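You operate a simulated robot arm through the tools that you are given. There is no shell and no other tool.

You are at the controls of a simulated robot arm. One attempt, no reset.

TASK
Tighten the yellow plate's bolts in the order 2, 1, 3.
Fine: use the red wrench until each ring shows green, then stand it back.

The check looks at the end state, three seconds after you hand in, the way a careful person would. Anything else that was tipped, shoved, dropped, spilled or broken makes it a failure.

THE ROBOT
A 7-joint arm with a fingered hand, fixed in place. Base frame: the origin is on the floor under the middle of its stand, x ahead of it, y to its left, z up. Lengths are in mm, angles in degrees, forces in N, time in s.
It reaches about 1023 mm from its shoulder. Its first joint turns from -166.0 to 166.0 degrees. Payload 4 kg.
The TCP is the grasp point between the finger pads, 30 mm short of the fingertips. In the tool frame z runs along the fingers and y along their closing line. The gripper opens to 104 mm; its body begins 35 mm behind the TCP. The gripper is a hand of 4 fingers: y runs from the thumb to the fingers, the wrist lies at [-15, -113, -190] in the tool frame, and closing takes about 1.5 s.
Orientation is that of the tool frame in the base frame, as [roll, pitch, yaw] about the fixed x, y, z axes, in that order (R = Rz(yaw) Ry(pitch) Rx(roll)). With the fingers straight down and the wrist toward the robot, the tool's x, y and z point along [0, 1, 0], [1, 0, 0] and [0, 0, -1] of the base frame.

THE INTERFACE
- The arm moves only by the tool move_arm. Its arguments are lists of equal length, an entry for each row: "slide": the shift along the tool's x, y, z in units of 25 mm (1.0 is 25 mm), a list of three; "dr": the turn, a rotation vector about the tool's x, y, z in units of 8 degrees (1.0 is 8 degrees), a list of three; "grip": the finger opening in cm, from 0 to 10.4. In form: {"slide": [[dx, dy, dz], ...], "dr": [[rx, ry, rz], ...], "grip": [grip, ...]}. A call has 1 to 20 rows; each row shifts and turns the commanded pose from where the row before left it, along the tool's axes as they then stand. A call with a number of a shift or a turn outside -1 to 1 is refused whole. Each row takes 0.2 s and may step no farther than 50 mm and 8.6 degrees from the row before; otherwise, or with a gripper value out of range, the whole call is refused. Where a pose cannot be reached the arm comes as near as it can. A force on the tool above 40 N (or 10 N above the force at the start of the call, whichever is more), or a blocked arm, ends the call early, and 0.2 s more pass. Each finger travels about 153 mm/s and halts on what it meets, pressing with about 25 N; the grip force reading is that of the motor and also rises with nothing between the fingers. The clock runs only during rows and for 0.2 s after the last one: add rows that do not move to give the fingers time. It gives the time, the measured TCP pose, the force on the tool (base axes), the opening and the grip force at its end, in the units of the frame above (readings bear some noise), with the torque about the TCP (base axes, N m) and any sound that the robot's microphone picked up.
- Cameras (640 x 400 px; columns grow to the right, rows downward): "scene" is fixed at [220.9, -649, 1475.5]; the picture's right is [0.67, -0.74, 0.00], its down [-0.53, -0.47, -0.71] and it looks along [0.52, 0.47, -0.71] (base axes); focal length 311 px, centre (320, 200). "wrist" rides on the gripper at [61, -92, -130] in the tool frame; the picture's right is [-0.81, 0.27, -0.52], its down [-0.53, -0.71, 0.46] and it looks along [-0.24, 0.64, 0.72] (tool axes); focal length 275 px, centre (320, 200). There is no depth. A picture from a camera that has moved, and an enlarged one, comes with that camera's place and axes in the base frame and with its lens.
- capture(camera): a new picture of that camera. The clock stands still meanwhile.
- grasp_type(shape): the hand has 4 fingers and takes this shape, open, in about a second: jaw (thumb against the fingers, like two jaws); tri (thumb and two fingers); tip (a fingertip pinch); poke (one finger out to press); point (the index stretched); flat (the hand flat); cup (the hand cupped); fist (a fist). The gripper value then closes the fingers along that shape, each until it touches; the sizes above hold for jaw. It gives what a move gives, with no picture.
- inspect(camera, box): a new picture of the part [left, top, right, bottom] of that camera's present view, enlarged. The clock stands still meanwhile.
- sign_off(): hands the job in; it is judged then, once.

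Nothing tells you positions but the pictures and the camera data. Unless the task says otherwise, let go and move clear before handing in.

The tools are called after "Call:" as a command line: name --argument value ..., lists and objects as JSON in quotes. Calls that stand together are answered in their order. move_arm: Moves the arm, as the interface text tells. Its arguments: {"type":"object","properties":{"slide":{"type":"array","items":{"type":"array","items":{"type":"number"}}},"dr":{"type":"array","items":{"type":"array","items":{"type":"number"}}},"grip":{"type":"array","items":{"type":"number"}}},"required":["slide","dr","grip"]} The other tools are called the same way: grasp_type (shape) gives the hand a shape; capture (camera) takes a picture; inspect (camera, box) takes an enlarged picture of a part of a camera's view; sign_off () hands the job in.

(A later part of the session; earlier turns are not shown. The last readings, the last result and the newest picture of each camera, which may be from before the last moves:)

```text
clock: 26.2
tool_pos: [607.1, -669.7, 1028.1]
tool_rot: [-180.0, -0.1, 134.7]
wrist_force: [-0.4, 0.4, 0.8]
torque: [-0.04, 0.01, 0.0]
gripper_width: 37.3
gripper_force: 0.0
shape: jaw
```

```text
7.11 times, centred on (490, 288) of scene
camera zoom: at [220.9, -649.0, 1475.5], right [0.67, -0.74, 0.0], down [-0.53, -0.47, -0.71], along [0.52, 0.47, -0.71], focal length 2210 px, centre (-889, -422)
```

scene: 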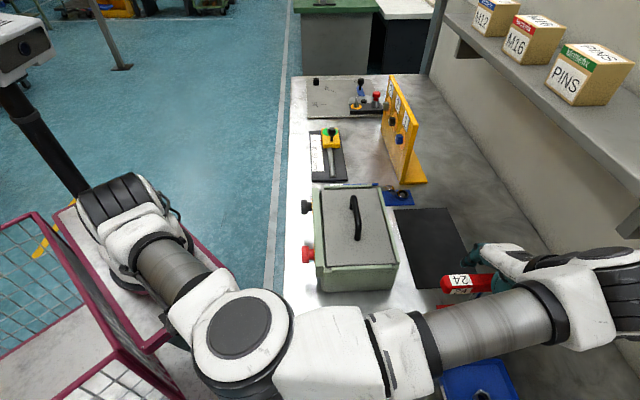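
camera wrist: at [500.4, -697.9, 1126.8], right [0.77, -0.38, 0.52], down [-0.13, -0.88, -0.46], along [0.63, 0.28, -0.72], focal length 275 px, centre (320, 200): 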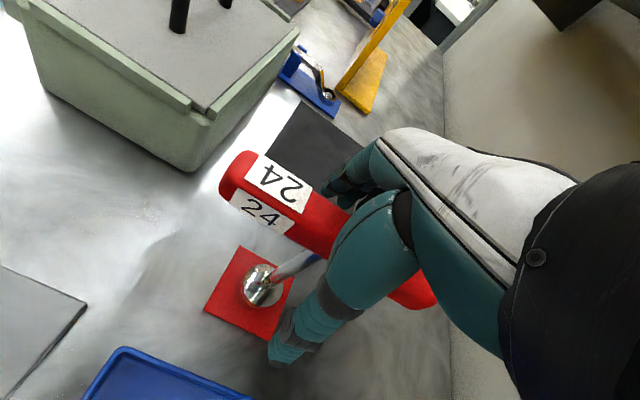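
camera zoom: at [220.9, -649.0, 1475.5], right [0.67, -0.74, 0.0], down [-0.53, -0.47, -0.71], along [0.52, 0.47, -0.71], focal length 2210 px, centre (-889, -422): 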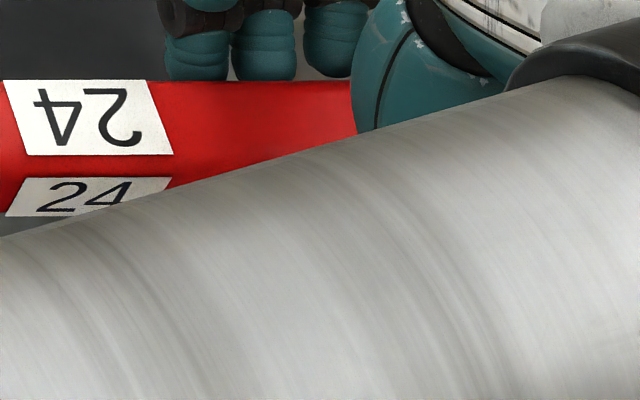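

The fingers sit at about x=+2, -15 and -32 with the thumb near 0, and that is what yawed the handle when squeezed. I'll pre-rotate the tool about 6° so everything makes contact together, then close.

Call:
move_arm --slide '[[0, 0, 0], [0, 0, 0], [0, 0, 0], [0, 0, 0], [0, 0, 0]]' --dr '[[0, 0, 0], [0, 0, 0], [0, 0, -0.4], [0, 0, -0.4], [0, 0, 0]]' --grip '[5, 6, 6, 6, 6]'

Call:
move_arm --slide '[[0, 0, 0], [0, 0, 0], [0, 0, 0], [0, 0, 0], [0, 0, 0], [0, 0, 0], [0, 0, 0], [0, 0, 0], [0, 0, 0]]' --dr '[[0, 0, 0], [0, 0, 0], [0, 0, 0], [0, 0, 0], [0, 0, 0], [0, 0, 0], [0, 0, 0], [0, 0, 0], [0, 0, 0]]' --grip '[5, 4.4, 4.0, 3.7, 3.5, 3.3, 3.1, 2.9, 2.7]'

Call:
inspect --camera "wrist" --box '[240, 140, 400, 330]'

Call:
inspect --camera "scene" --box '[445, 260, 535, 315]'

```text
clock: 27.4
tool_pos: [607.2, -669.4, 1029.0]
tool_rot: [180.0, 0.0, 141.1]
wrist_force: [-1.0, 0.1, -0.8]
torque: [0.0, 0.02, 0.01]
gripper_width: 59.9
gripper_force: 0.1
shape: jaw
```

```text
clock: 29.4
tool_pos: [607.4, -669.6, 1028.2]
tool_rot: [-180.0, 0.0, 141.0]
wrist_force: [-0.1, 1.1, 0.3]
torque: [0.04, 0.0, -0.01]
gripper_width: 27.4
gripper_force: 0.0
shape: jaw
```

```text
2.11 times, centred on (320, 235) of wrist
camera zoom: at [501.4, -702.6, 1158.2], right [0.8, -0.29, 0.52], down [-0.03, -0.89, -0.46], along [0.59, 0.35, -0.72], focal length 580 px, centre (320, 126)
```

zoom: 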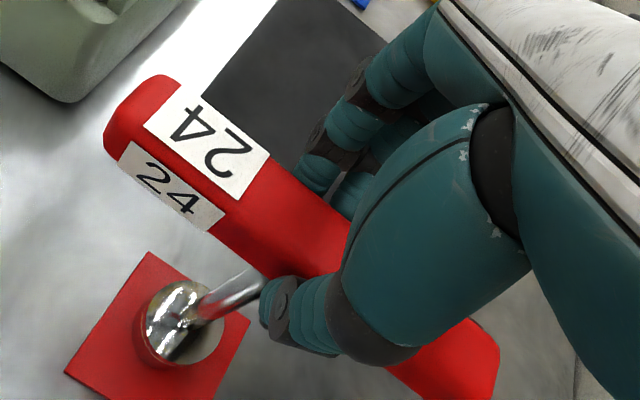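

```text
7.11 times, centred on (490, 288) of scene
camera zoom: at [220.9, -649.0, 1475.5], right [0.67, -0.74, 0.0], down [-0.53, -0.47, -0.71], along [0.52, 0.47, -0.71], focal length 2210 px, centre (-889, -422)
```

zoom: 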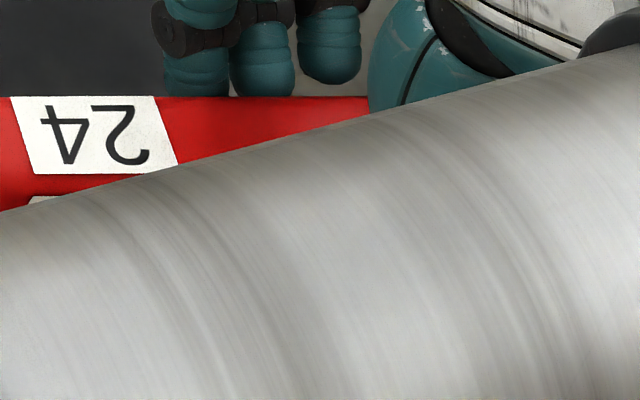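

Call:
move_arm --slide '[[0, 0, 0], [0, 0, 0], [0, 0, 0], [0, 0, 0], [0, 0, 0], [0, 0, 0], [0, 0, 0], [0, 0, 0]]' --dr '[[0, 0, 0], [0, 0, 0], [0, 0, 0], [0, 0, 0], [0, 0, 0], [0, 0, 0], [0, 0, 0], [0, 0, 0]]' --grip '[2.5, 2.3, 2.1, 1.9, 1.7, 1.5, 1.5, 1.5]'

Call:
inspect --camera "wrist" --box '[240, 140, 400, 330]'

Call:
inspect --camera "scene" --box '[445, 260, 535, 315]'

```text
clock: 31.2
tool_pos: [607.6, -670.3, 1028.0]
tool_rot: [180.0, 0.0, 141.1]
wrist_force: [0.1, 0.3, 0.4]
torque: [0.02, -0.03, -0.02]
gripper_width: 21.1
gripper_force: 25.6
shape: jaw
```

```text
2.11 times, centred on (320, 235) of wrist
camera zoom: at [501.5, -702.7, 1158.1], right [0.8, -0.3, 0.52], down [-0.03, -0.89, -0.46], along [0.59, 0.35, -0.72], focal length 580 px, centre (320, 126)
```

zoom: 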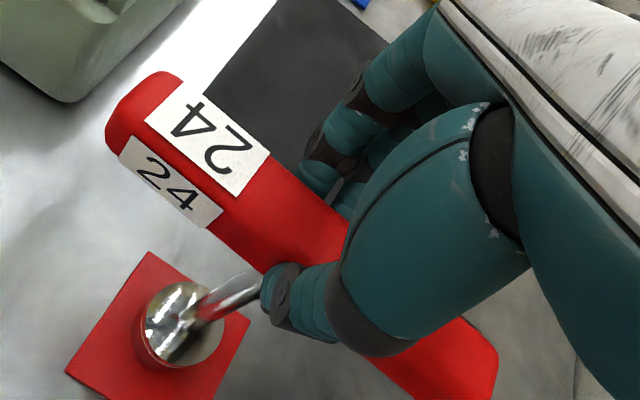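

```text
7.11 times, centred on (490, 288) of scene
camera zoom: at [220.9, -649.0, 1475.5], right [0.67, -0.74, 0.0], down [-0.53, -0.47, -0.71], along [0.52, 0.47, -0.71], focal length 2210 px, centre (-889, -422)
```

zoom: 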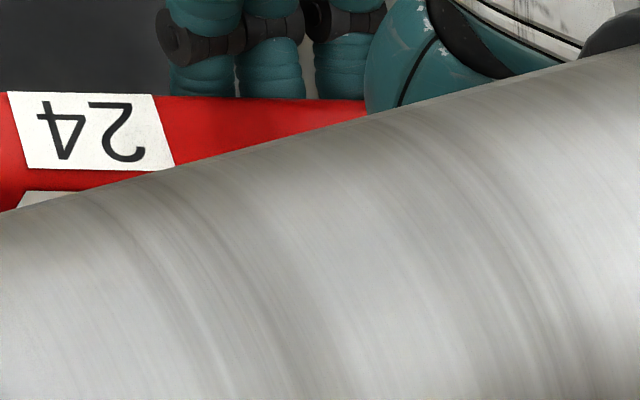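

All fingers are now in contact at 25.6 N and the wrench hasn't been lifted or tilted. I'll lift a little to test the hold.

Call:
move_arm --slide '[[0, 0, -0.1], [0, 0, -0.2], [0, 0, -0.3], [0, 0, -0.3], [0, 0, -0.3], [0, 0, 0]]' --dr '[[0, 0, 0], [0, 0, 0], [0, 0, 0], [0, 0, 0], [0, 0, 0], [0, 0, 0]]' --grip '[1.0, 1.0, 1.0, 1.0, 1.0, 1.0]'

Call:
inspect --camera "wrist" --box '[200, 120, 440, 360]'

Call:
capture --camera "scene"

```text
clock: 32.6
tool_pos: [607.9, -670.7, 1058.6]
tool_rot: [180.0, 0.0, 141.1]
wrist_force: [0.9, -0.5, -2.7]
torque: [0.03, 0.02, -0.03]
gripper_width: 21.1
gripper_force: 24.8
shape: jaw
```

```text
1.67 times, centred on (320, 240) of wrist
camera zoom: at [501.9, -702.4, 1188.2], right [0.8, -0.29, 0.52], down [-0.03, -0.89, -0.46], along [0.59, 0.35, -0.72], focal length 459 px, centre (320, 133)
```

zoom: 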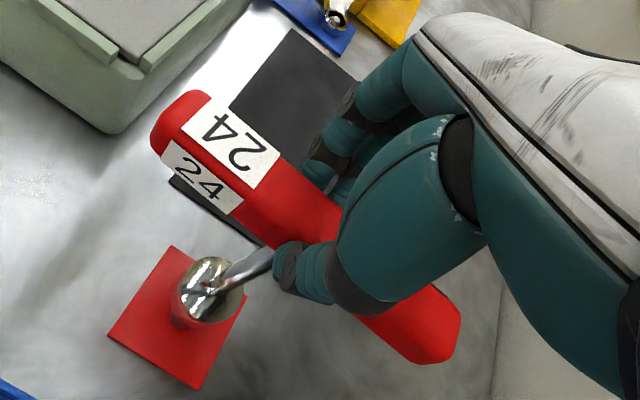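

```text
taken
```

scene: 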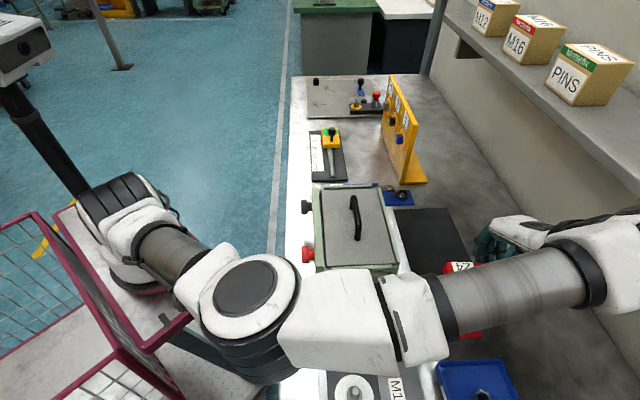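

The wrench lifts cleanly, at about 3 N. I'll take a closer look at the stand below and at how the wrench sits in the hand.

Call:
inspect --camera "wrist" --box '[235, 235, 325, 330]'

Call:
inspect --camera "wrist" --box '[250, 150, 370, 270]'

Call:
inspect --camera "scene" --box '[440, 250, 530, 345]'

```text
4.21 times, centred on (280, 282) of wrist
camera zoom: at [501.9, -702.4, 1188.2], right [0.8, -0.29, 0.52], down [-0.03, -0.89, -0.46], along [0.59, 0.35, -0.72], focal length 1159 px, centre (488, -147)
```

zoom: 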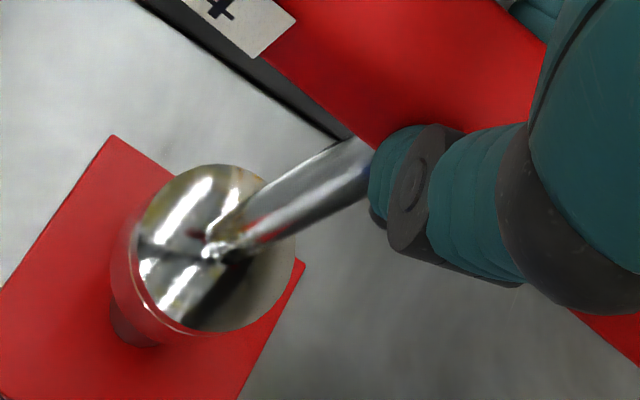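

```text
3.33 times, centred on (310, 210) of wrist
camera zoom: at [501.9, -702.4, 1188.2], right [0.8, -0.29, 0.52], down [-0.03, -0.89, -0.46], along [0.59, 0.35, -0.72], focal length 918 px, centre (353, 167)
```

zoom: 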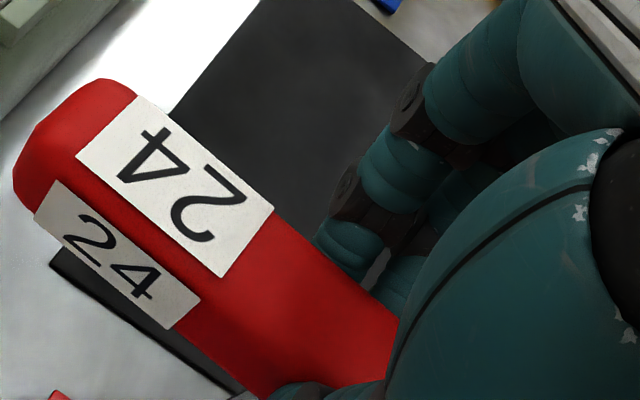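

```text
4.21 times, centred on (485, 298) of scene
camera zoom: at [220.9, -649.0, 1475.5], right [0.67, -0.74, 0.0], down [-0.53, -0.47, -0.71], along [0.52, 0.47, -0.71], focal length 1309 px, centre (-375, -210)
```

zoom: 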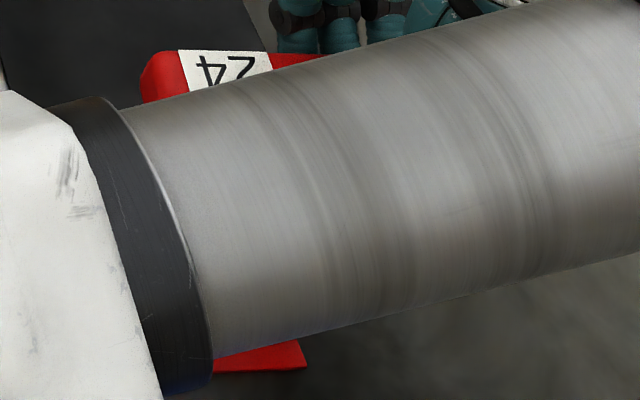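

The wrench came off a small red post on the pad and hangs straight in the hand, with the shaft parallel to tool z to within about 1°. I'll lift it well above the clutter before crossing the bench.

Call:
move_arm --slide '[[0, 0, -0.5], [0, 0, -0.8], [0, 0, -0.8], [0, 0, -0.8], [0, 0, -0.8], [0, 0, -0.8], [0, 0, -0.8], [0, 0, -0.8], [0, 0, -0.8], [0, 0, -0.5]]' --dr '[[0, 0, 0], [0, 0, 0], [0, 0, 0], [0, 0, 0], [0, 0, 0], [0, 0, 0], [0, 0, 0], [0, 0, 0], [0, 0, 0], [0, 0, 0]]' --grip '[1.0, 1.0, 1.0, 1.0, 1.0, 1.0, 1.0, 1.0, 1.0, 1.0]'

Call:
capture --camera "scene"

Call:
capture --camera "wrist"

```text
clock: 34.8
tool_pos: [601.9, -649.5, 1228.8]
tool_rot: [179.9, 0.0, 141.0]
wrist_force: [-0.1, -0.7, -3.1]
torque: [0.02, 0.01, 0.01]
gripper_width: 21.0
gripper_force: 24.4
shape: jaw
out of reach, approached as far as the arm can: row 7, 8, 9, 10
```

```text
taken
```

scene: 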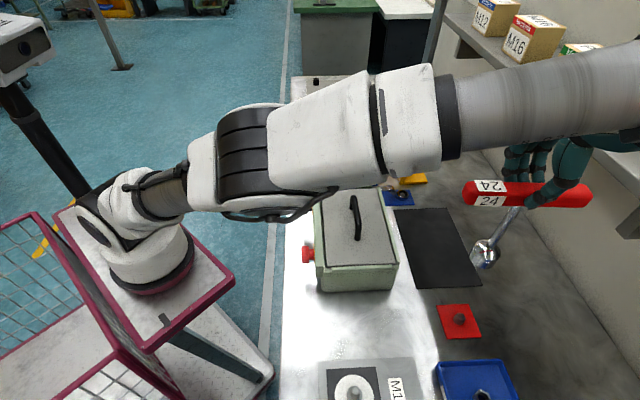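

```text
taken
camera wrist: at [495.1, -682.8, 1357.4], right [0.8, -0.3, 0.52], down [-0.03, -0.89, -0.46], along [0.6, 0.35, -0.72], focal length 275 px, centre (320, 200)
```

wrist: 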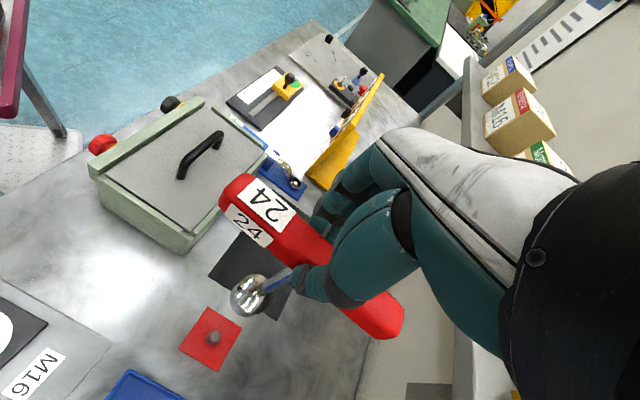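

The wrench is clear of its stand, and I can now see the stand as a red pad with a small central post. I'll bring the wrench back toward the robot, over the case at a safe height.

Call:
move_arm --slide '[[0.5, 0.5, 0], [0.59, 0.55, 0], [0.59, 0.55, 0], [0.59, 0.55, 0], [0.59, 0.55, 0], [0.59, 0.55, 0], [0.59, 0.55, 0], [0.59, 0.55, 0], [0.59, 0.55, 0], [0.59, 0.55, 0], [0.59, 0.55, 0], [0.59, 0.55, 0], [0.59, 0.55, 0], [0.59, 0.55, 0], [0.59, 0.55, 0], [0.59, 0.55, 0]]' --dr '[[0, 0, 0], [0, 0, 0], [0, 0, 0], [0, 0, 0], [0, 0, 0], [0, 0, 0], [0, 0, 0], [0, 0, 0], [0, 0, 0], [0, 0, 0], [0, 0, 0], [0, 0, 0], [0, 0, 0], [0, 0, 0], [0, 0, 0], [0, 0, 0]]' --grip '[1.0, 1.0, 1.0, 1.0, 1.0, 1.0, 1.0, 1.0, 1.0, 1.0, 1.0, 1.0, 1.0, 1.0, 1.0, 1.0]'

Call:
capture --camera "scene"

Call:
capture --camera "wrist"

```text
clock: 38.2
tool_pos: [557.0, -330.1, 1228.4]
tool_rot: [180.0, 0.0, 141.0]
wrist_force: [-0.9, -0.9, -3.5]
torque: [0.0, 0.02, 0.0]
gripper_width: 21.1
gripper_force: 24.6
shape: jaw
```

```text
taken
```

scene: 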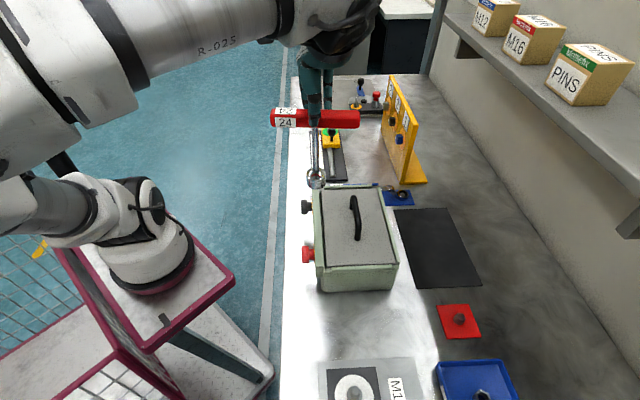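

```text
taken
camera wrist: at [450.4, -363.3, 1359.0], right [0.8, -0.3, 0.52], down [-0.03, -0.89, -0.46], along [0.59, 0.35, -0.72], focal length 275 px, centre (320, 200)
```

wrist: 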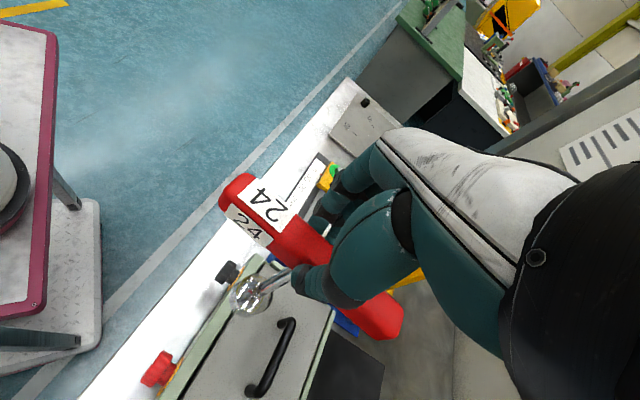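

The hand is clear above the bench. I'll translate to the space in front of the plate, still high, and then tilt the wrench to horizontal.

Call:
move_arm --slide '[[0.04, 0.7, 0], [0.04, 0.7, 0], [0.04, 0.7, 0], [0.04, 0.7, 0], [0.04, 0.7, 0], [0.04, 0.7, 0], [0.04, 0.7, 0], [0.04, 0.7, 0], [0.04, 0.7, 0], [0.04, 0.7, 0], [0.04, 0.7, 0], [0.04, 0.7, 0], [0.04, 0.7, 0]]' --dr '[[0, 0, 0], [0, 0, 0], [0, 0, 0], [0, 0, 0], [0, 0, 0], [0, 0, 0], [0, 0, 0], [0, 0, 0], [0, 0, 0], [0, 0, 0], [0, 0, 0], [0, 0, 0], [0, 0, 0]]' --grip '[1.0, 1.0, 1.0, 1.0, 1.0, 1.0, 1.0, 1.0, 1.0, 1.0, 1.0, 1.0, 1.0]'

Call:
move_arm --slide '[[0, 0, 0], [0, 0, 0], [0, 0, 0], [0, 0, 0], [0, 0, 0], [0, 0, 0], [0, 0, 0]]' --dr '[[0, 0, 0.85], [0, -0.9375, 0], [0, -0.9375, 0], [0, -0.9375, 0], [0, -0.9375, 0], [0, -0.9375, 0], [0, -0.9375, 0]]' --grip '[1.0, 1.0, 1.0, 1.0, 1.0, 1.0, 1.0]'

Call:
capture --camera "scene"

Call:
capture --camera "wrist"

```text
clock: 41.0
tool_pos: [688.8, -144.9, 1228.8]
tool_rot: [-179.9, 0.0, 141.1]
wrist_force: [0.1, -0.1, -2.1]
torque: [0.02, -0.03, 0.02]
gripper_width: 21.0
gripper_force: 25.3
shape: jaw
```

```text
clock: 42.6
tool_pos: [689.9, -146.2, 1229.4]
tool_rot: [180.0, 45.2, 134.3]
wrist_force: [0.0, 0.0, -2.7]
torque: [0.1, 0.03, 0.01]
gripper_width: 21.0
gripper_force: 24.8
shape: jaw
```

```text
taken
```

scene: 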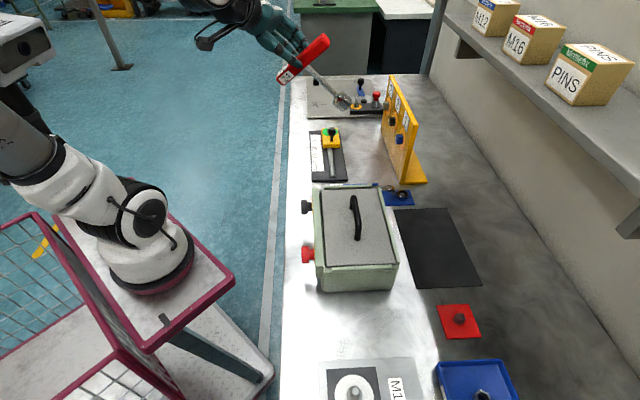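

```text
taken
camera wrist: at [527.9, -112.7, 1276.7], right [0.34, 0.04, 0.94], down [-0.02, -1.0, 0.06], along [0.94, -0.04, -0.34], focal length 275 px, centre (320, 200)
```

wrist: 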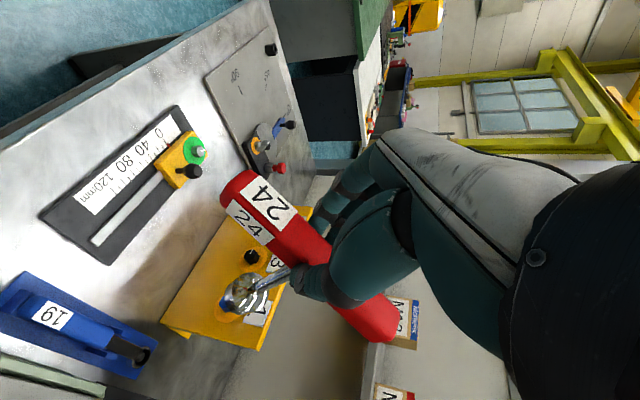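

Call:
move_arm --slide '[[0, 0, 0], [0, 0, 0], [0, 0, 0], [0, 0, 0], [0, 0, 0], [0, 0, 0]]' --dr '[[0, -0.933, 0], [0, -0.933, 0], [0, -0.933, 0], [0, -0.933, 0], [0, -0.933, 0], [0, -0.933, 0]]' --grip '[1.0, 1.0, 1.0, 1.0, 1.0, 1.0]'

Call:
capture --camera "scene"

Call:
capture --camera "wrist"

```text
clock: 44.0
tool_pos: [702.4, -144.7, 1241.9]
tool_rot: [-170.3, 89.8, 144.1]
wrist_force: [-0.4, -0.3, -2.3]
torque: [0.1, 0.12, 0.0]
gripper_width: 21.2
gripper_force: 24.7
shape: jaw
out of reach, approached as far as the arm can: row 6
```

```text
taken
```

scene: 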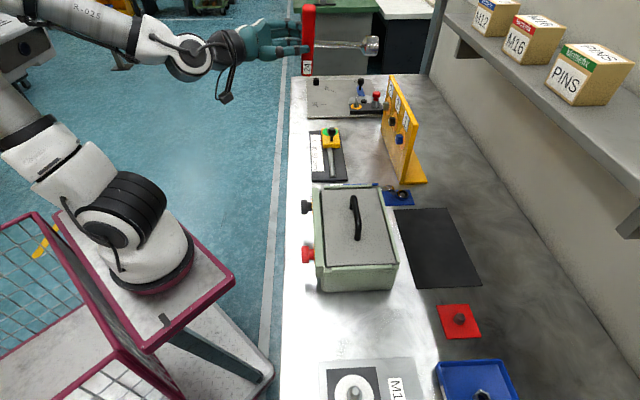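

```text
taken
camera wrist: at [544.9, -114.4, 1180.8], right [-0.16, 0.56, 0.81], down [-0.19, -0.82, 0.53], along [0.97, -0.07, 0.24], focal length 275 px, centre (320, 200)
```

wrist: 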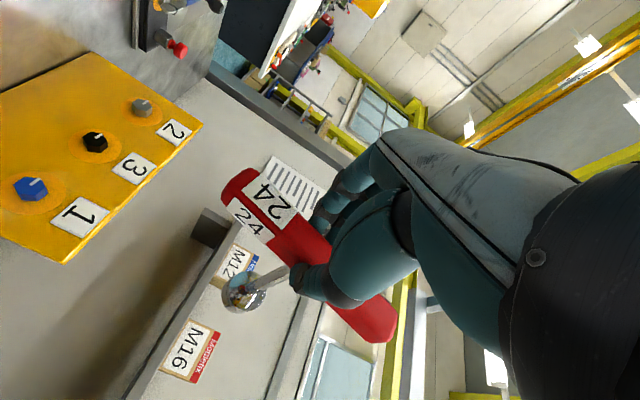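

The wrench is now horizontal, pointing at the plate direction with its handle vertical. From here the wrist camera sees all three bolts well, so I'll zoom in on their orientation.

Call:
inspect --camera "wrist" --box '[0, 80, 170, 220]'

Call:
inspect --camera "wrist" --box '[210, 160, 410, 350]'

Call:
inspect --camera "scene" --box '[270, 0, 410, 110]'

Call:
inspect --camera "scene" --box '[425, 290, 495, 350]'

```text
2.86 times, centred on (85, 150) of wrist
camera zoom: at [544.9, -114.4, 1180.8], right [-0.16, 0.56, 0.81], down [-0.19, -0.82, 0.53], along [0.97, -0.07, 0.24], focal length 786 px, centre (991, 343)
```

zoom: 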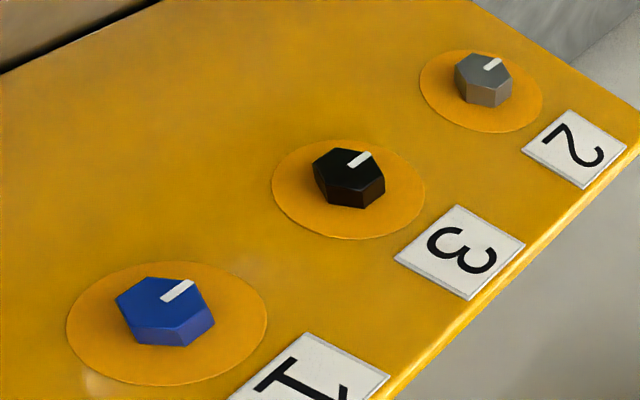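

```text
2.11 times, centred on (310, 255) of wrist
camera zoom: at [544.9, -114.4, 1180.8], right [-0.16, 0.56, 0.81], down [-0.19, -0.82, 0.53], along [0.97, -0.07, 0.24], focal length 580 px, centre (341, 84)
```

zoom: 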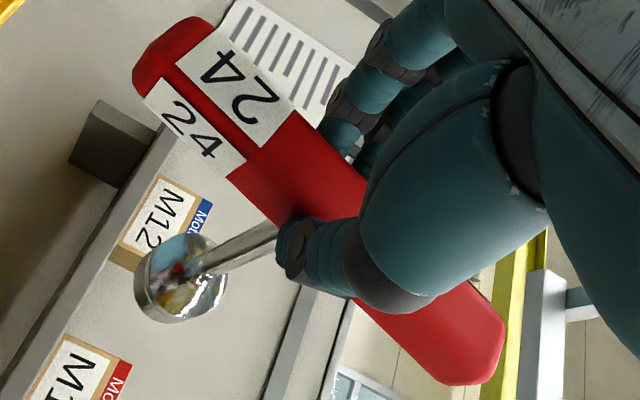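

```text
3.64 times, centred on (340, 55) of scene
camera zoom: at [220.9, -649.0, 1475.5], right [0.67, -0.74, 0.0], down [-0.53, -0.47, -0.71], along [0.52, 0.47, -0.71], focal length 1130 px, centre (247, 727)
```

zoom: 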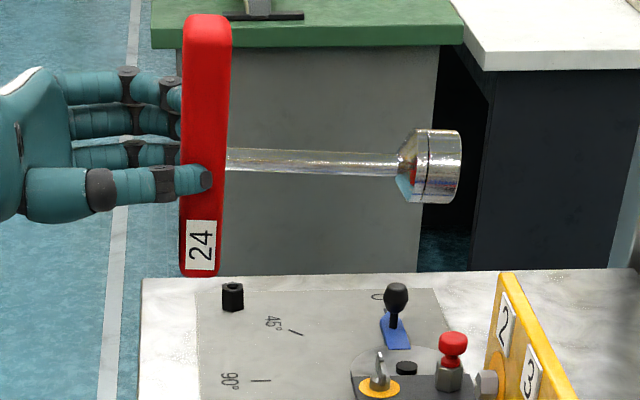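

```text
6.67 times, centred on (460, 320) of scene
camera zoom: at [220.9, -649.0, 1475.5], right [0.67, -0.74, 0.0], down [-0.53, -0.47, -0.71], along [0.52, 0.47, -0.71], focal length 2072 px, centre (-613, -600)
```

zoom: 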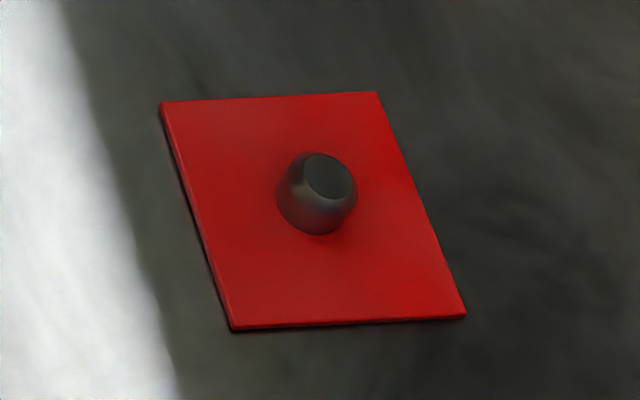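

The bolt heads are about 24 mm across flats, with vertices pointing left and right and the marks pointing left. To learn the socket's internal hex angle, I'll swing the tool about 36° so the scene camera can see into the socket.

Call:
move_arm --slide '[[0, 0, 0], [0, 0, 0], [0, 0, 0], [0, 0, 0], [0, 0, 0], [0, 0, 0]]' --dr '[[0.8, 0, 0], [0.8, 0, 0], [0.8, 0, 0], [0.8, 0, 0], [0.8, 0, 0], [0.8, 0, 0]]' --grip '[1.0, 1.0, 1.0, 1.0, 1.0, 1.0]'

Call:
capture --camera "scene"

```text
clock: 44.9
tool_pos: [714.6, -183.0, 1201.8]
tool_rot: [172.5, 77.3, 107.5]
wrist_force: [0.7, 0.3, -3.3]
torque: [0.12, 0.05, 0.0]
gripper_width: 21.1
gripper_force: 24.5
shape: jaw
stopped in row 4: the arm was blocked; the commanded pose is now the measured one
```

```text
taken
```

scene: 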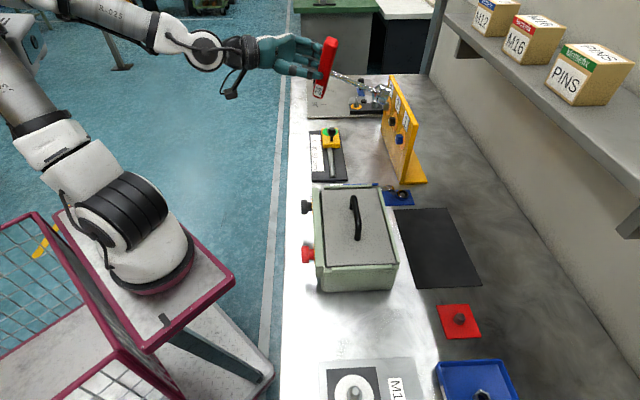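

Call:
inspect --camera "scene" --box '[310, 30, 410, 120]'

Call:
inspect --camera "scene" --box '[365, 80, 400, 115]'

Call:
capture --camera "wrist"

```text
4.44 times, centred on (360, 75) of scene
camera zoom: at [220.9, -649.0, 1475.5], right [0.67, -0.74, 0.0], down [-0.53, -0.47, -0.71], along [0.52, 0.47, -0.71], focal length 1382 px, centre (142, 756)
```

zoom: 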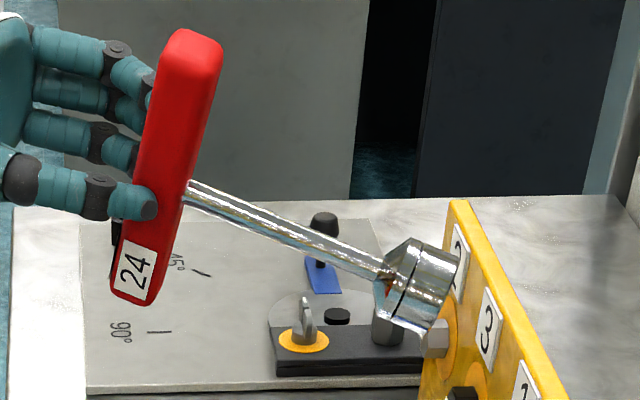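

```text
11.43 times, centred on (382, 98) of scene
camera zoom: at [220.9, -649.0, 1475.5], right [0.67, -0.74, 0.0], down [-0.53, -0.47, -0.71], along [0.52, 0.47, -0.71], focal length 3553 px, centre (-394, 1371)
```

zoom: 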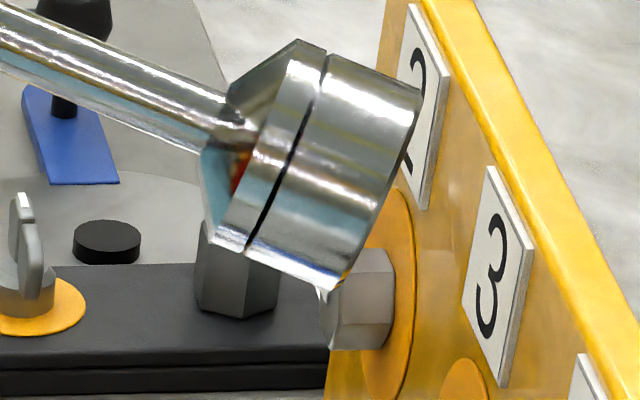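

```text
taken
camera wrist: at [571.9, -93.1, 1167.0], right [0.09, 0.4, 0.91], down [-0.42, -0.81, 0.4], along [0.9, -0.42, 0.1], focal length 275 px, centre (320, 200)
```

wrist: 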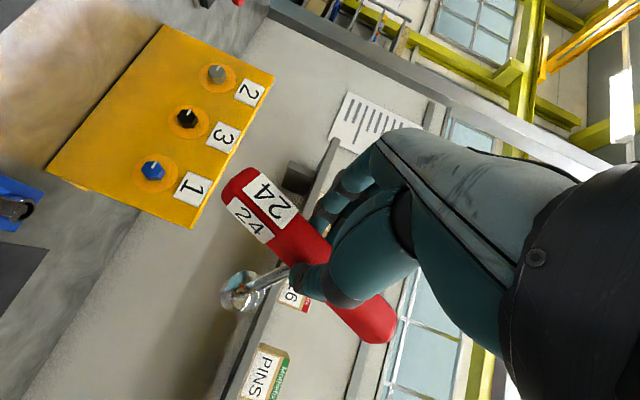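

The socket mouth isn't visible from that pose and the arm hit a limit. I'll go to the "wrist up" posture instead, where turning the last joint changes heading easily; it's also the starting posture for tightening.

Call:
move_arm --slide '[[-0.05, 0.68, 0.31], [-0.05, 0.68, 0.31], [-0.05, 0.68, 0.31], [0, 0, 0], [0, 0, 0], [0, 0, 0], [0, 0, 0], [0, 0, 0], [0, 0, 0], [0, 0, 0]]' --dr '[[0, 0, 0], [0, 0, 0], [0, 0, 0], [-0.0487, -0.2211, -0.8257], [-0.0487, -0.2211, -0.8257], [-0.0487, -0.2211, -0.8257], [-0.0487, -0.2211, -0.8257], [-0.0487, -0.2211, -0.8257], [-0.0487, -0.2211, -0.8257], [-0.0487, -0.2211, -0.8257]]' --grip '[1.0, 1.0, 1.0, 1.0, 1.0, 1.0, 1.0, 1.0, 1.0, 1.0]'

Call:
capture --camera "scene"

Call:
capture --camera "wrist"

```text
clock: 47.0
tool_pos: [769.9, -183.8, 1204.4]
tool_rot: [-92.6, 45.9, -150.1]
wrist_force: [0.2, 0.0, -3.7]
torque: [0.1, 0.07, -0.01]
gripper_width: 21.3
gripper_force: 24.7
shape: jaw
```

```text
taken
```

scene: 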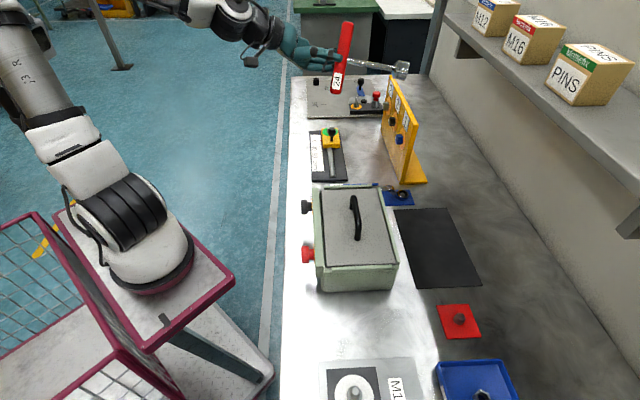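

```text
taken
camera wrist: at [608.4, -130.6, 1226.3], right [0.38, 0.83, 0.41], down [0.14, -0.49, 0.86], along [0.91, -0.27, -0.3], focal length 275 px, centre (320, 200)
```

wrist: 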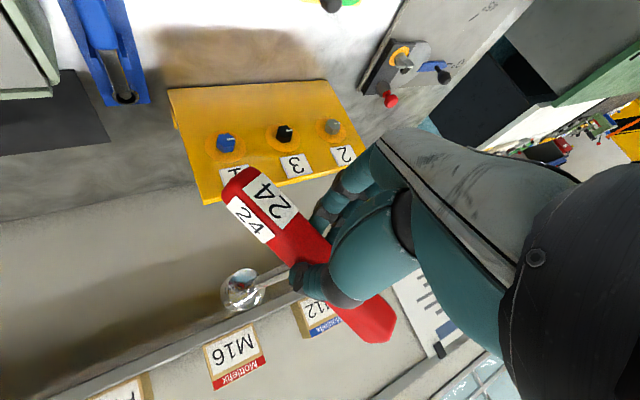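

Call:
move_arm --slide '[[0, 0, 0], [0, 0, 0], [0, 0, 0], [0, 0, 0], [0, 0, 0], [0, 0, 0], [0, 0, 0]]' --dr '[[-0.0487, -0.2211, -0.8257], [-0.0487, -0.2211, -0.8257], [-0.0487, -0.2211, -0.8257], [-0.0487, -0.2211, -0.8257], [-0.0487, -0.2211, -0.8257], [-0.0487, -0.2211, -0.8257], [-0.0487, -0.2211, -0.8257]]' --grip '[1.0, 1.0, 1.0, 1.0, 1.0, 1.0, 1.0]'

Call:
capture --camera "scene"

Call:
capture --camera "wrist"

```text
clock: 48.6
tool_pos: [769.9, -183.9, 1203.3]
tool_rot: [-89.8, -0.3, -136.0]
wrist_force: [-0.9, -0.2, -2.2]
torque: [0.12, 0.12, 0.04]
gripper_width: 20.7
gripper_force: 24.7
shape: jaw
```

```text
taken
```

scene: 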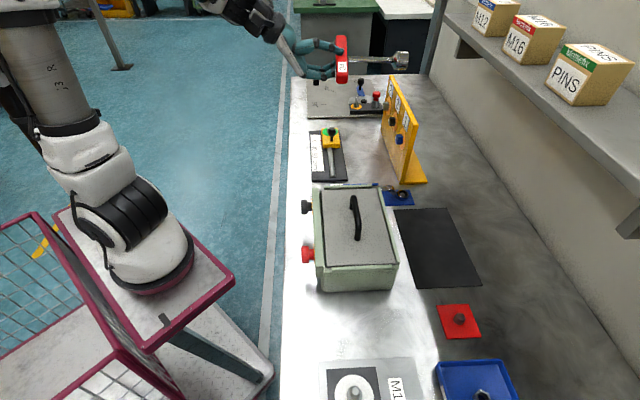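

```text
taken
camera wrist: at [634.2, -131.5, 1293.1], right [0.22, 0.93, -0.28], down [0.7, 0.05, 0.71], along [0.68, -0.36, -0.64], focal length 275 px, centre (320, 200)
```

wrist: 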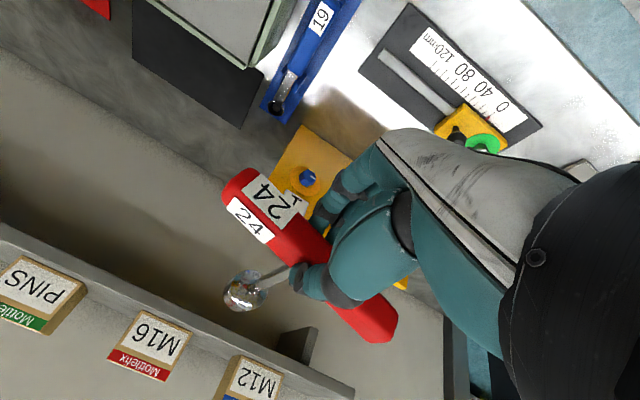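

The wrist-up posture works well. Now I'll turn about the vertical so the socket mouth faces the scene camera.

Call:
move_arm --slide '[[0, 0, 0], [0, 0, 0], [0, 0, 0], [0, 0, 0], [0, 0, 0], [0, 0, 0], [0, 0, 0], [0, 0, 0]]' --dr '[[0, 0.9375, 0], [0, 0.9375, 0], [0, 0.9375, 0], [0, 0.9375, 0], [0, 0.9375, 0], [0, 0.9375, 0], [0, 0.9375, 0], [0, 0.9375, 0]]' --grip '[1.0, 1.0, 1.0, 1.0, 1.0, 1.0, 1.0, 1.0]'

Call:
capture --camera "scene"

```text
clock: 50.5
tool_pos: [770.1, -183.8, 1203.3]
tool_rot: [-89.7, 0.1, 163.8]
wrist_force: [-0.1, -0.7, -2.4]
torque: [0.15, -0.04, -0.02]
gripper_width: 21.1
gripper_force: 25.1
shape: jaw
```

```text
taken
```

scene: 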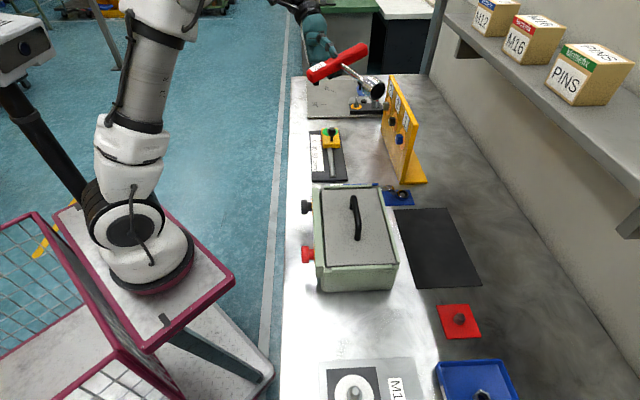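

Call:
inspect --camera "scene" --box '[300, 35, 400, 110]'

Call:
inspect --camera "scene" --box '[362, 72, 392, 102]'

```text
5.33 times, centred on (350, 72) of scene
camera zoom: at [220.9, -649.0, 1475.5], right [0.67, -0.74, 0.0], down [-0.53, -0.47, -0.71], along [0.52, 0.47, -0.71], focal length 1658 px, centre (160, 880)
```

zoom: 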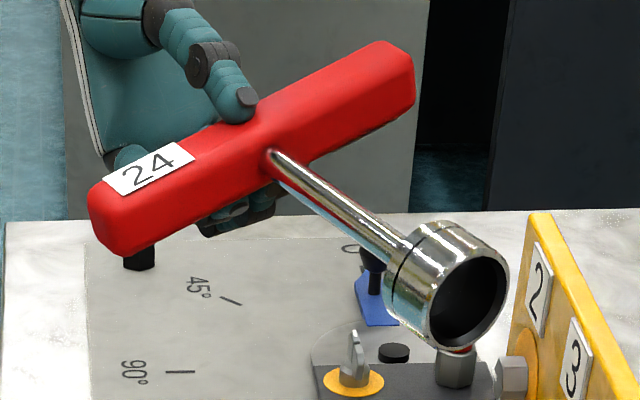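

```text
13.33 times, centred on (377, 87) of scene
camera zoom: at [220.9, -649.0, 1475.5], right [0.67, -0.74, 0.0], down [-0.53, -0.47, -0.71], along [0.52, 0.47, -0.71], focal length 4145 px, centre (-440, 1707)
```

zoom: 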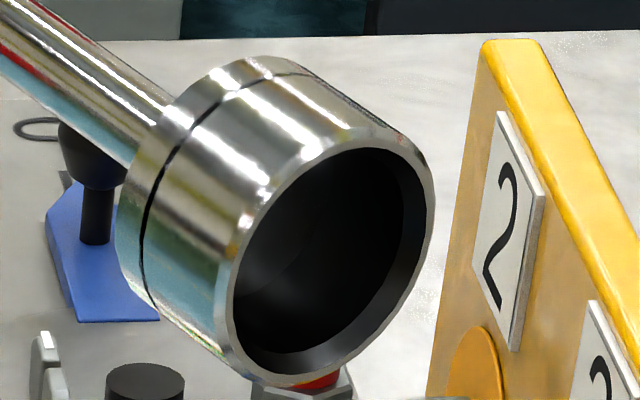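

The socket mouth is a plain round cup, so no hex alignment is needed; it only has to be coaxial with the bolt. I'll measure the socket axis in the hand frame from the wrist camera, then turn back toward the plate.

Call:
inspect --camera "wrist" --box '[205, 230, 325, 330]'

Call:
inspect --camera "wrist" --box '[200, 150, 420, 360]'

```text
4.00 times, centred on (265, 280) of wrist
camera zoom: at [746.3, -41.3, 1293.1], right [0.92, 0.27, -0.28], down [0.38, -0.58, 0.72], along [0.03, -0.77, -0.64], focal length 1101 px, centre (540, -120)
```

zoom: 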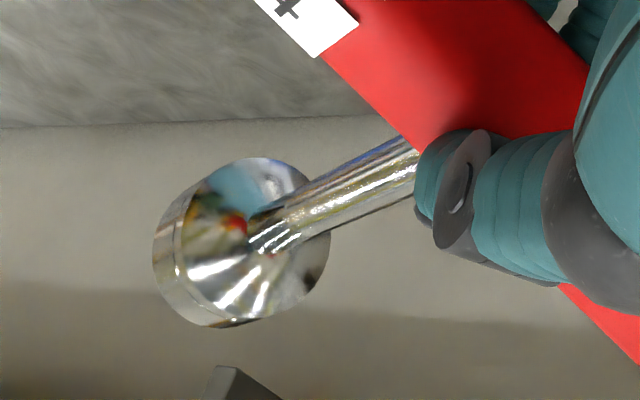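

```text
1.90 times, centred on (310, 255) of wrist
camera zoom: at [746.3, -41.3, 1293.1], right [0.92, 0.27, -0.28], down [0.38, -0.58, 0.72], along [0.03, -0.77, -0.64], focal length 524 px, centre (339, 95)
```

zoom: 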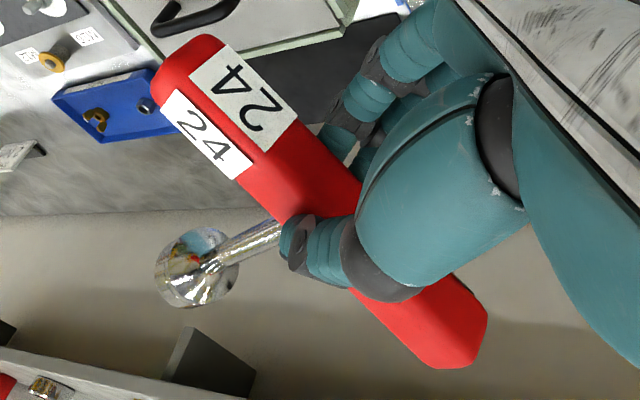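

The handle seems to have turned a little in the grip (about 16°). I'll take matched close-ups of the label from both cameras to pin down how the wrench sits in the hand.

Call:
inspect --camera "scene" --box '[310, 40, 370, 85]'

Call:
inspect --camera "wrist" --box '[260, 160, 330, 220]'

```text
8.89 times, centred on (340, 62) of scene
camera zoom: at [220.9, -649.0, 1475.5], right [0.67, -0.74, 0.0], down [-0.53, -0.47, -0.71], along [0.52, 0.47, -0.71], focal length 2763 px, centre (142, 1422)
```

zoom: 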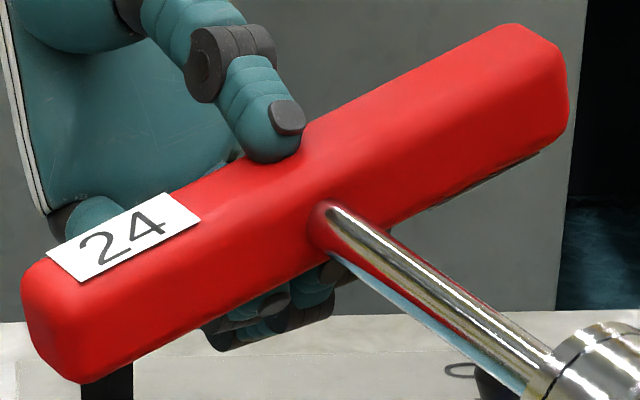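

```text
6.67 times, centred on (295, 190) of wrist
camera zoom: at [746.3, -41.3, 1293.1], right [0.92, 0.27, -0.28], down [0.38, -0.58, 0.72], along [0.03, -0.77, -0.64], focal length 1835 px, centre (487, 267)
```

zoom: 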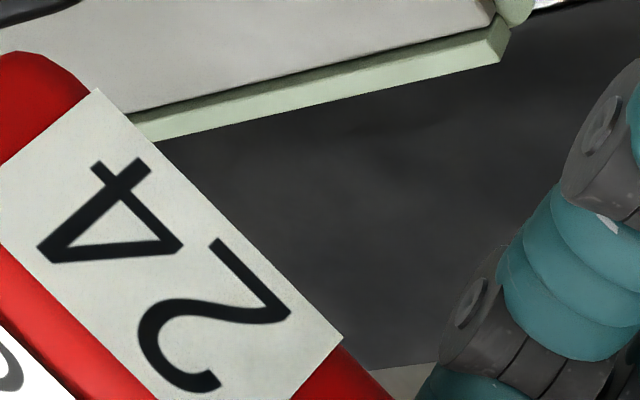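

Call:
inspect --camera "wrist" --box '[225, 185, 305, 245]'

Call:
inspect --camera "wrist" --box '[215, 140, 315, 215]'

```text
6.67 times, centred on (265, 215) of wrist
camera zoom: at [746.3, -41.3, 1293.1], right [0.92, 0.27, -0.28], down [0.38, -0.58, 0.72], along [0.03, -0.77, -0.64], focal length 1835 px, centre (687, 100)
```

zoom: 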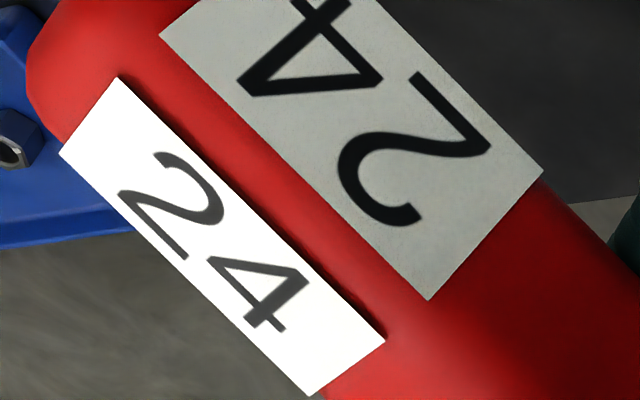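

```text
5.33 times, centred on (265, 178) of wrist
camera zoom: at [746.3, -41.3, 1293.1], right [0.92, 0.27, -0.28], down [0.38, -0.58, 0.72], along [0.03, -0.77, -0.64], focal length 1468 px, centre (613, 320)
```

zoom: 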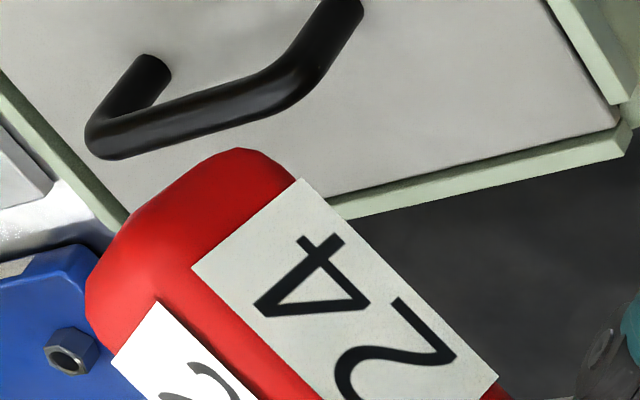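

The thumb and three fingers hold the handle well; the wrench leans only a few degrees in the grip. I'll turn back toward the plate, move in front of bolt 2, and line up visually from both cameras.

Call:
move_arm --slide '[[0, 0, 0], [0, 0, 0], [0, 0, 0], [0, 0, 0], [0, 0, 0], [0, 0, 0], [0, 0, 0], [0, 0, 0]]' --dr '[[0, -0.9375, 0], [0, -0.9375, 0], [0, -0.9375, 0], [0, -0.9375, 0], [0, -0.9375, 0], [0, -0.9375, 0], [0, -0.9375, 0], [0, -0.9375, 0]]' --grip '[1.0, 1.0, 1.0, 1.0, 1.0, 1.0, 1.0, 1.0]'

Call:
move_arm --slide '[[-0.72, 0.4, -0.1], [-0.72, 0.4, -0.1], [-0.72, 0.4, -0.1], [-0.72, 0.4, -0.1], [-0.72, 0.4, -0.1], [-0.72, 0.4, -0.1], [-0.72, 0.4, -0.1], [-0.72, 0.4, -0.1], [-0.72, 0.4, -0.1], [-0.72, 0.4, -0.1], [-0.72, 0.4, 0], [-0.72, 0.4, 0]]' --dr '[[0, 0, 0], [0, 0, 0], [0, 0, 0], [0, 0, 0], [0, 0, 0], [0, 0, 0], [0, 0, 0], [0, 0, 0], [0, 0, 0], [0, 0, 0], [0, 0, 0], [0, 0, 0]]' --grip '[1.0, 1.0, 1.0, 1.0, 1.0, 1.0, 1.0, 1.0, 1.0, 1.0, 1.0, 1.0]'

Call:
capture --camera "scene"

Call:
capture --camera "wrist"

```text
clock: 52.2
tool_pos: [769.8, -182.7, 1202.7]
tool_rot: [-89.8, -0.2, -135.9]
wrist_force: [-1.2, 0.2, -2.6]
torque: [0.09, 0.1, -0.05]
gripper_width: 21.2
gripper_force: 24.8
shape: jaw
```

```text
clock: 54.9
tool_pos: [908.0, -17.9, 1081.5]
tool_rot: [-89.6, -0.2, -136.1]
wrist_force: [0.5, -0.2, -3.0]
torque: [0.12, 0.12, 0.06]
gripper_width: 21.1
gripper_force: 25.4
shape: jaw
```

```text
taken
```

scene: 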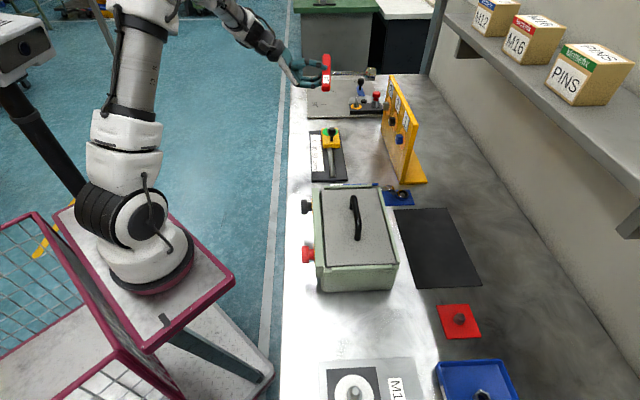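

```text
taken
camera wrist: at [772.4, 34.2, 1171.8], right [0.23, 0.93, -0.28], down [0.7, 0.05, 0.71], along [0.68, -0.36, -0.64], focal length 275 px, centre (320, 200)
```

wrist: 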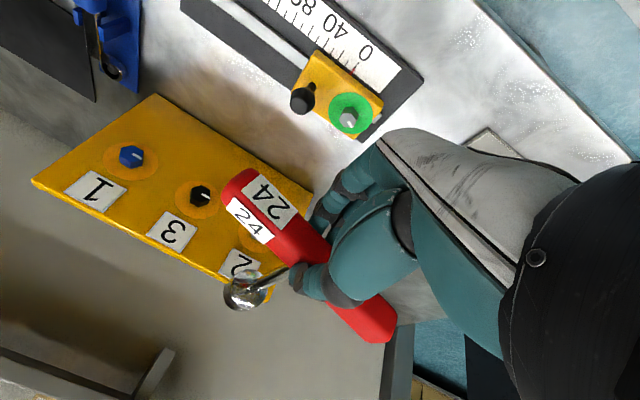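

Bolt 2 is just behind and below the socket. I'll lower to bolt height, still well in front of the plate, and check alignment.

Call:
move_arm --slide '[[0, 0.5, 0], [0, 0.5, 0], [0, 0.5, 0], [0, 0.5, 0], [0, 0.5, 0], [0, 0.5, 0], [0, 0.5, 0], [0, 0.5, 0]]' --dr '[[0, 0, 0], [0, 0, 0], [0, 0, 0], [0, 0, 0], [0, 0, 0], [0, 0, 0], [0, 0, 0], [0, 0, 0]]' --grip '[1.0, 1.0, 1.0, 1.0, 1.0, 1.0, 1.0, 1.0]'

Call:
capture --camera "wrist"

Call:
inspect --camera "scene" --box '[300, 60, 420, 160]'

Call:
inspect --camera "wrist" --box '[180, 180, 340, 320]'

```text
clock: 56.6
tool_pos: [908.2, -17.1, 983.6]
tool_rot: [-89.7, -0.2, -135.9]
wrist_force: [0.8, -0.4, -2.1]
torque: [0.09, 0.11, 0.02]
gripper_width: 21.2
gripper_force: 25.4
shape: jaw
```

```text
taken
camera wrist: at [772.6, 35.0, 1073.6], right [0.22, 0.93, -0.28], down [0.7, 0.05, 0.71], along [0.68, -0.36, -0.64], focal length 275 px, centre (320, 200)
```

wrist: 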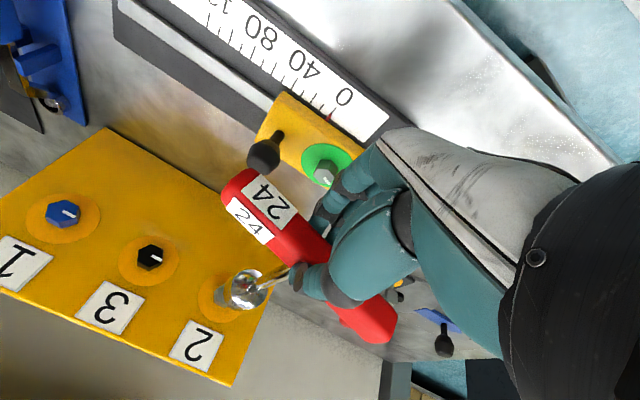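

```text
4.00 times, centred on (360, 110) of scene
camera zoom: at [220.9, -649.0, 1475.5], right [0.67, -0.74, 0.0], down [-0.53, -0.47, -0.71], along [0.52, 0.47, -0.71], focal length 1243 px, centre (160, 560)
```

zoom: 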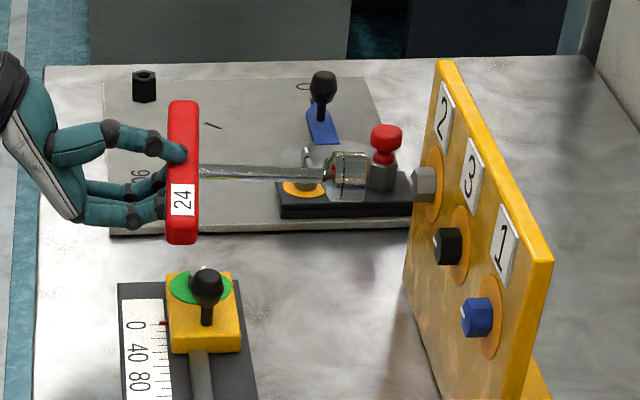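

```text
2.86 times, centred on (260, 250) of wrist
camera zoom: at [772.6, 35.0, 1073.6], right [0.22, 0.93, -0.28], down [0.7, 0.05, 0.71], along [0.68, -0.36, -0.64], focal length 786 px, centre (491, 57)
```

zoom: 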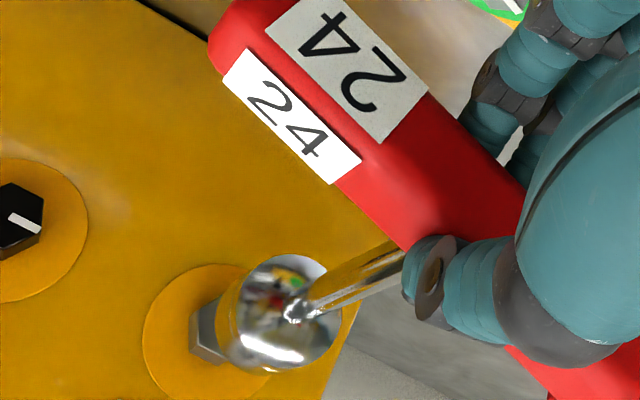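

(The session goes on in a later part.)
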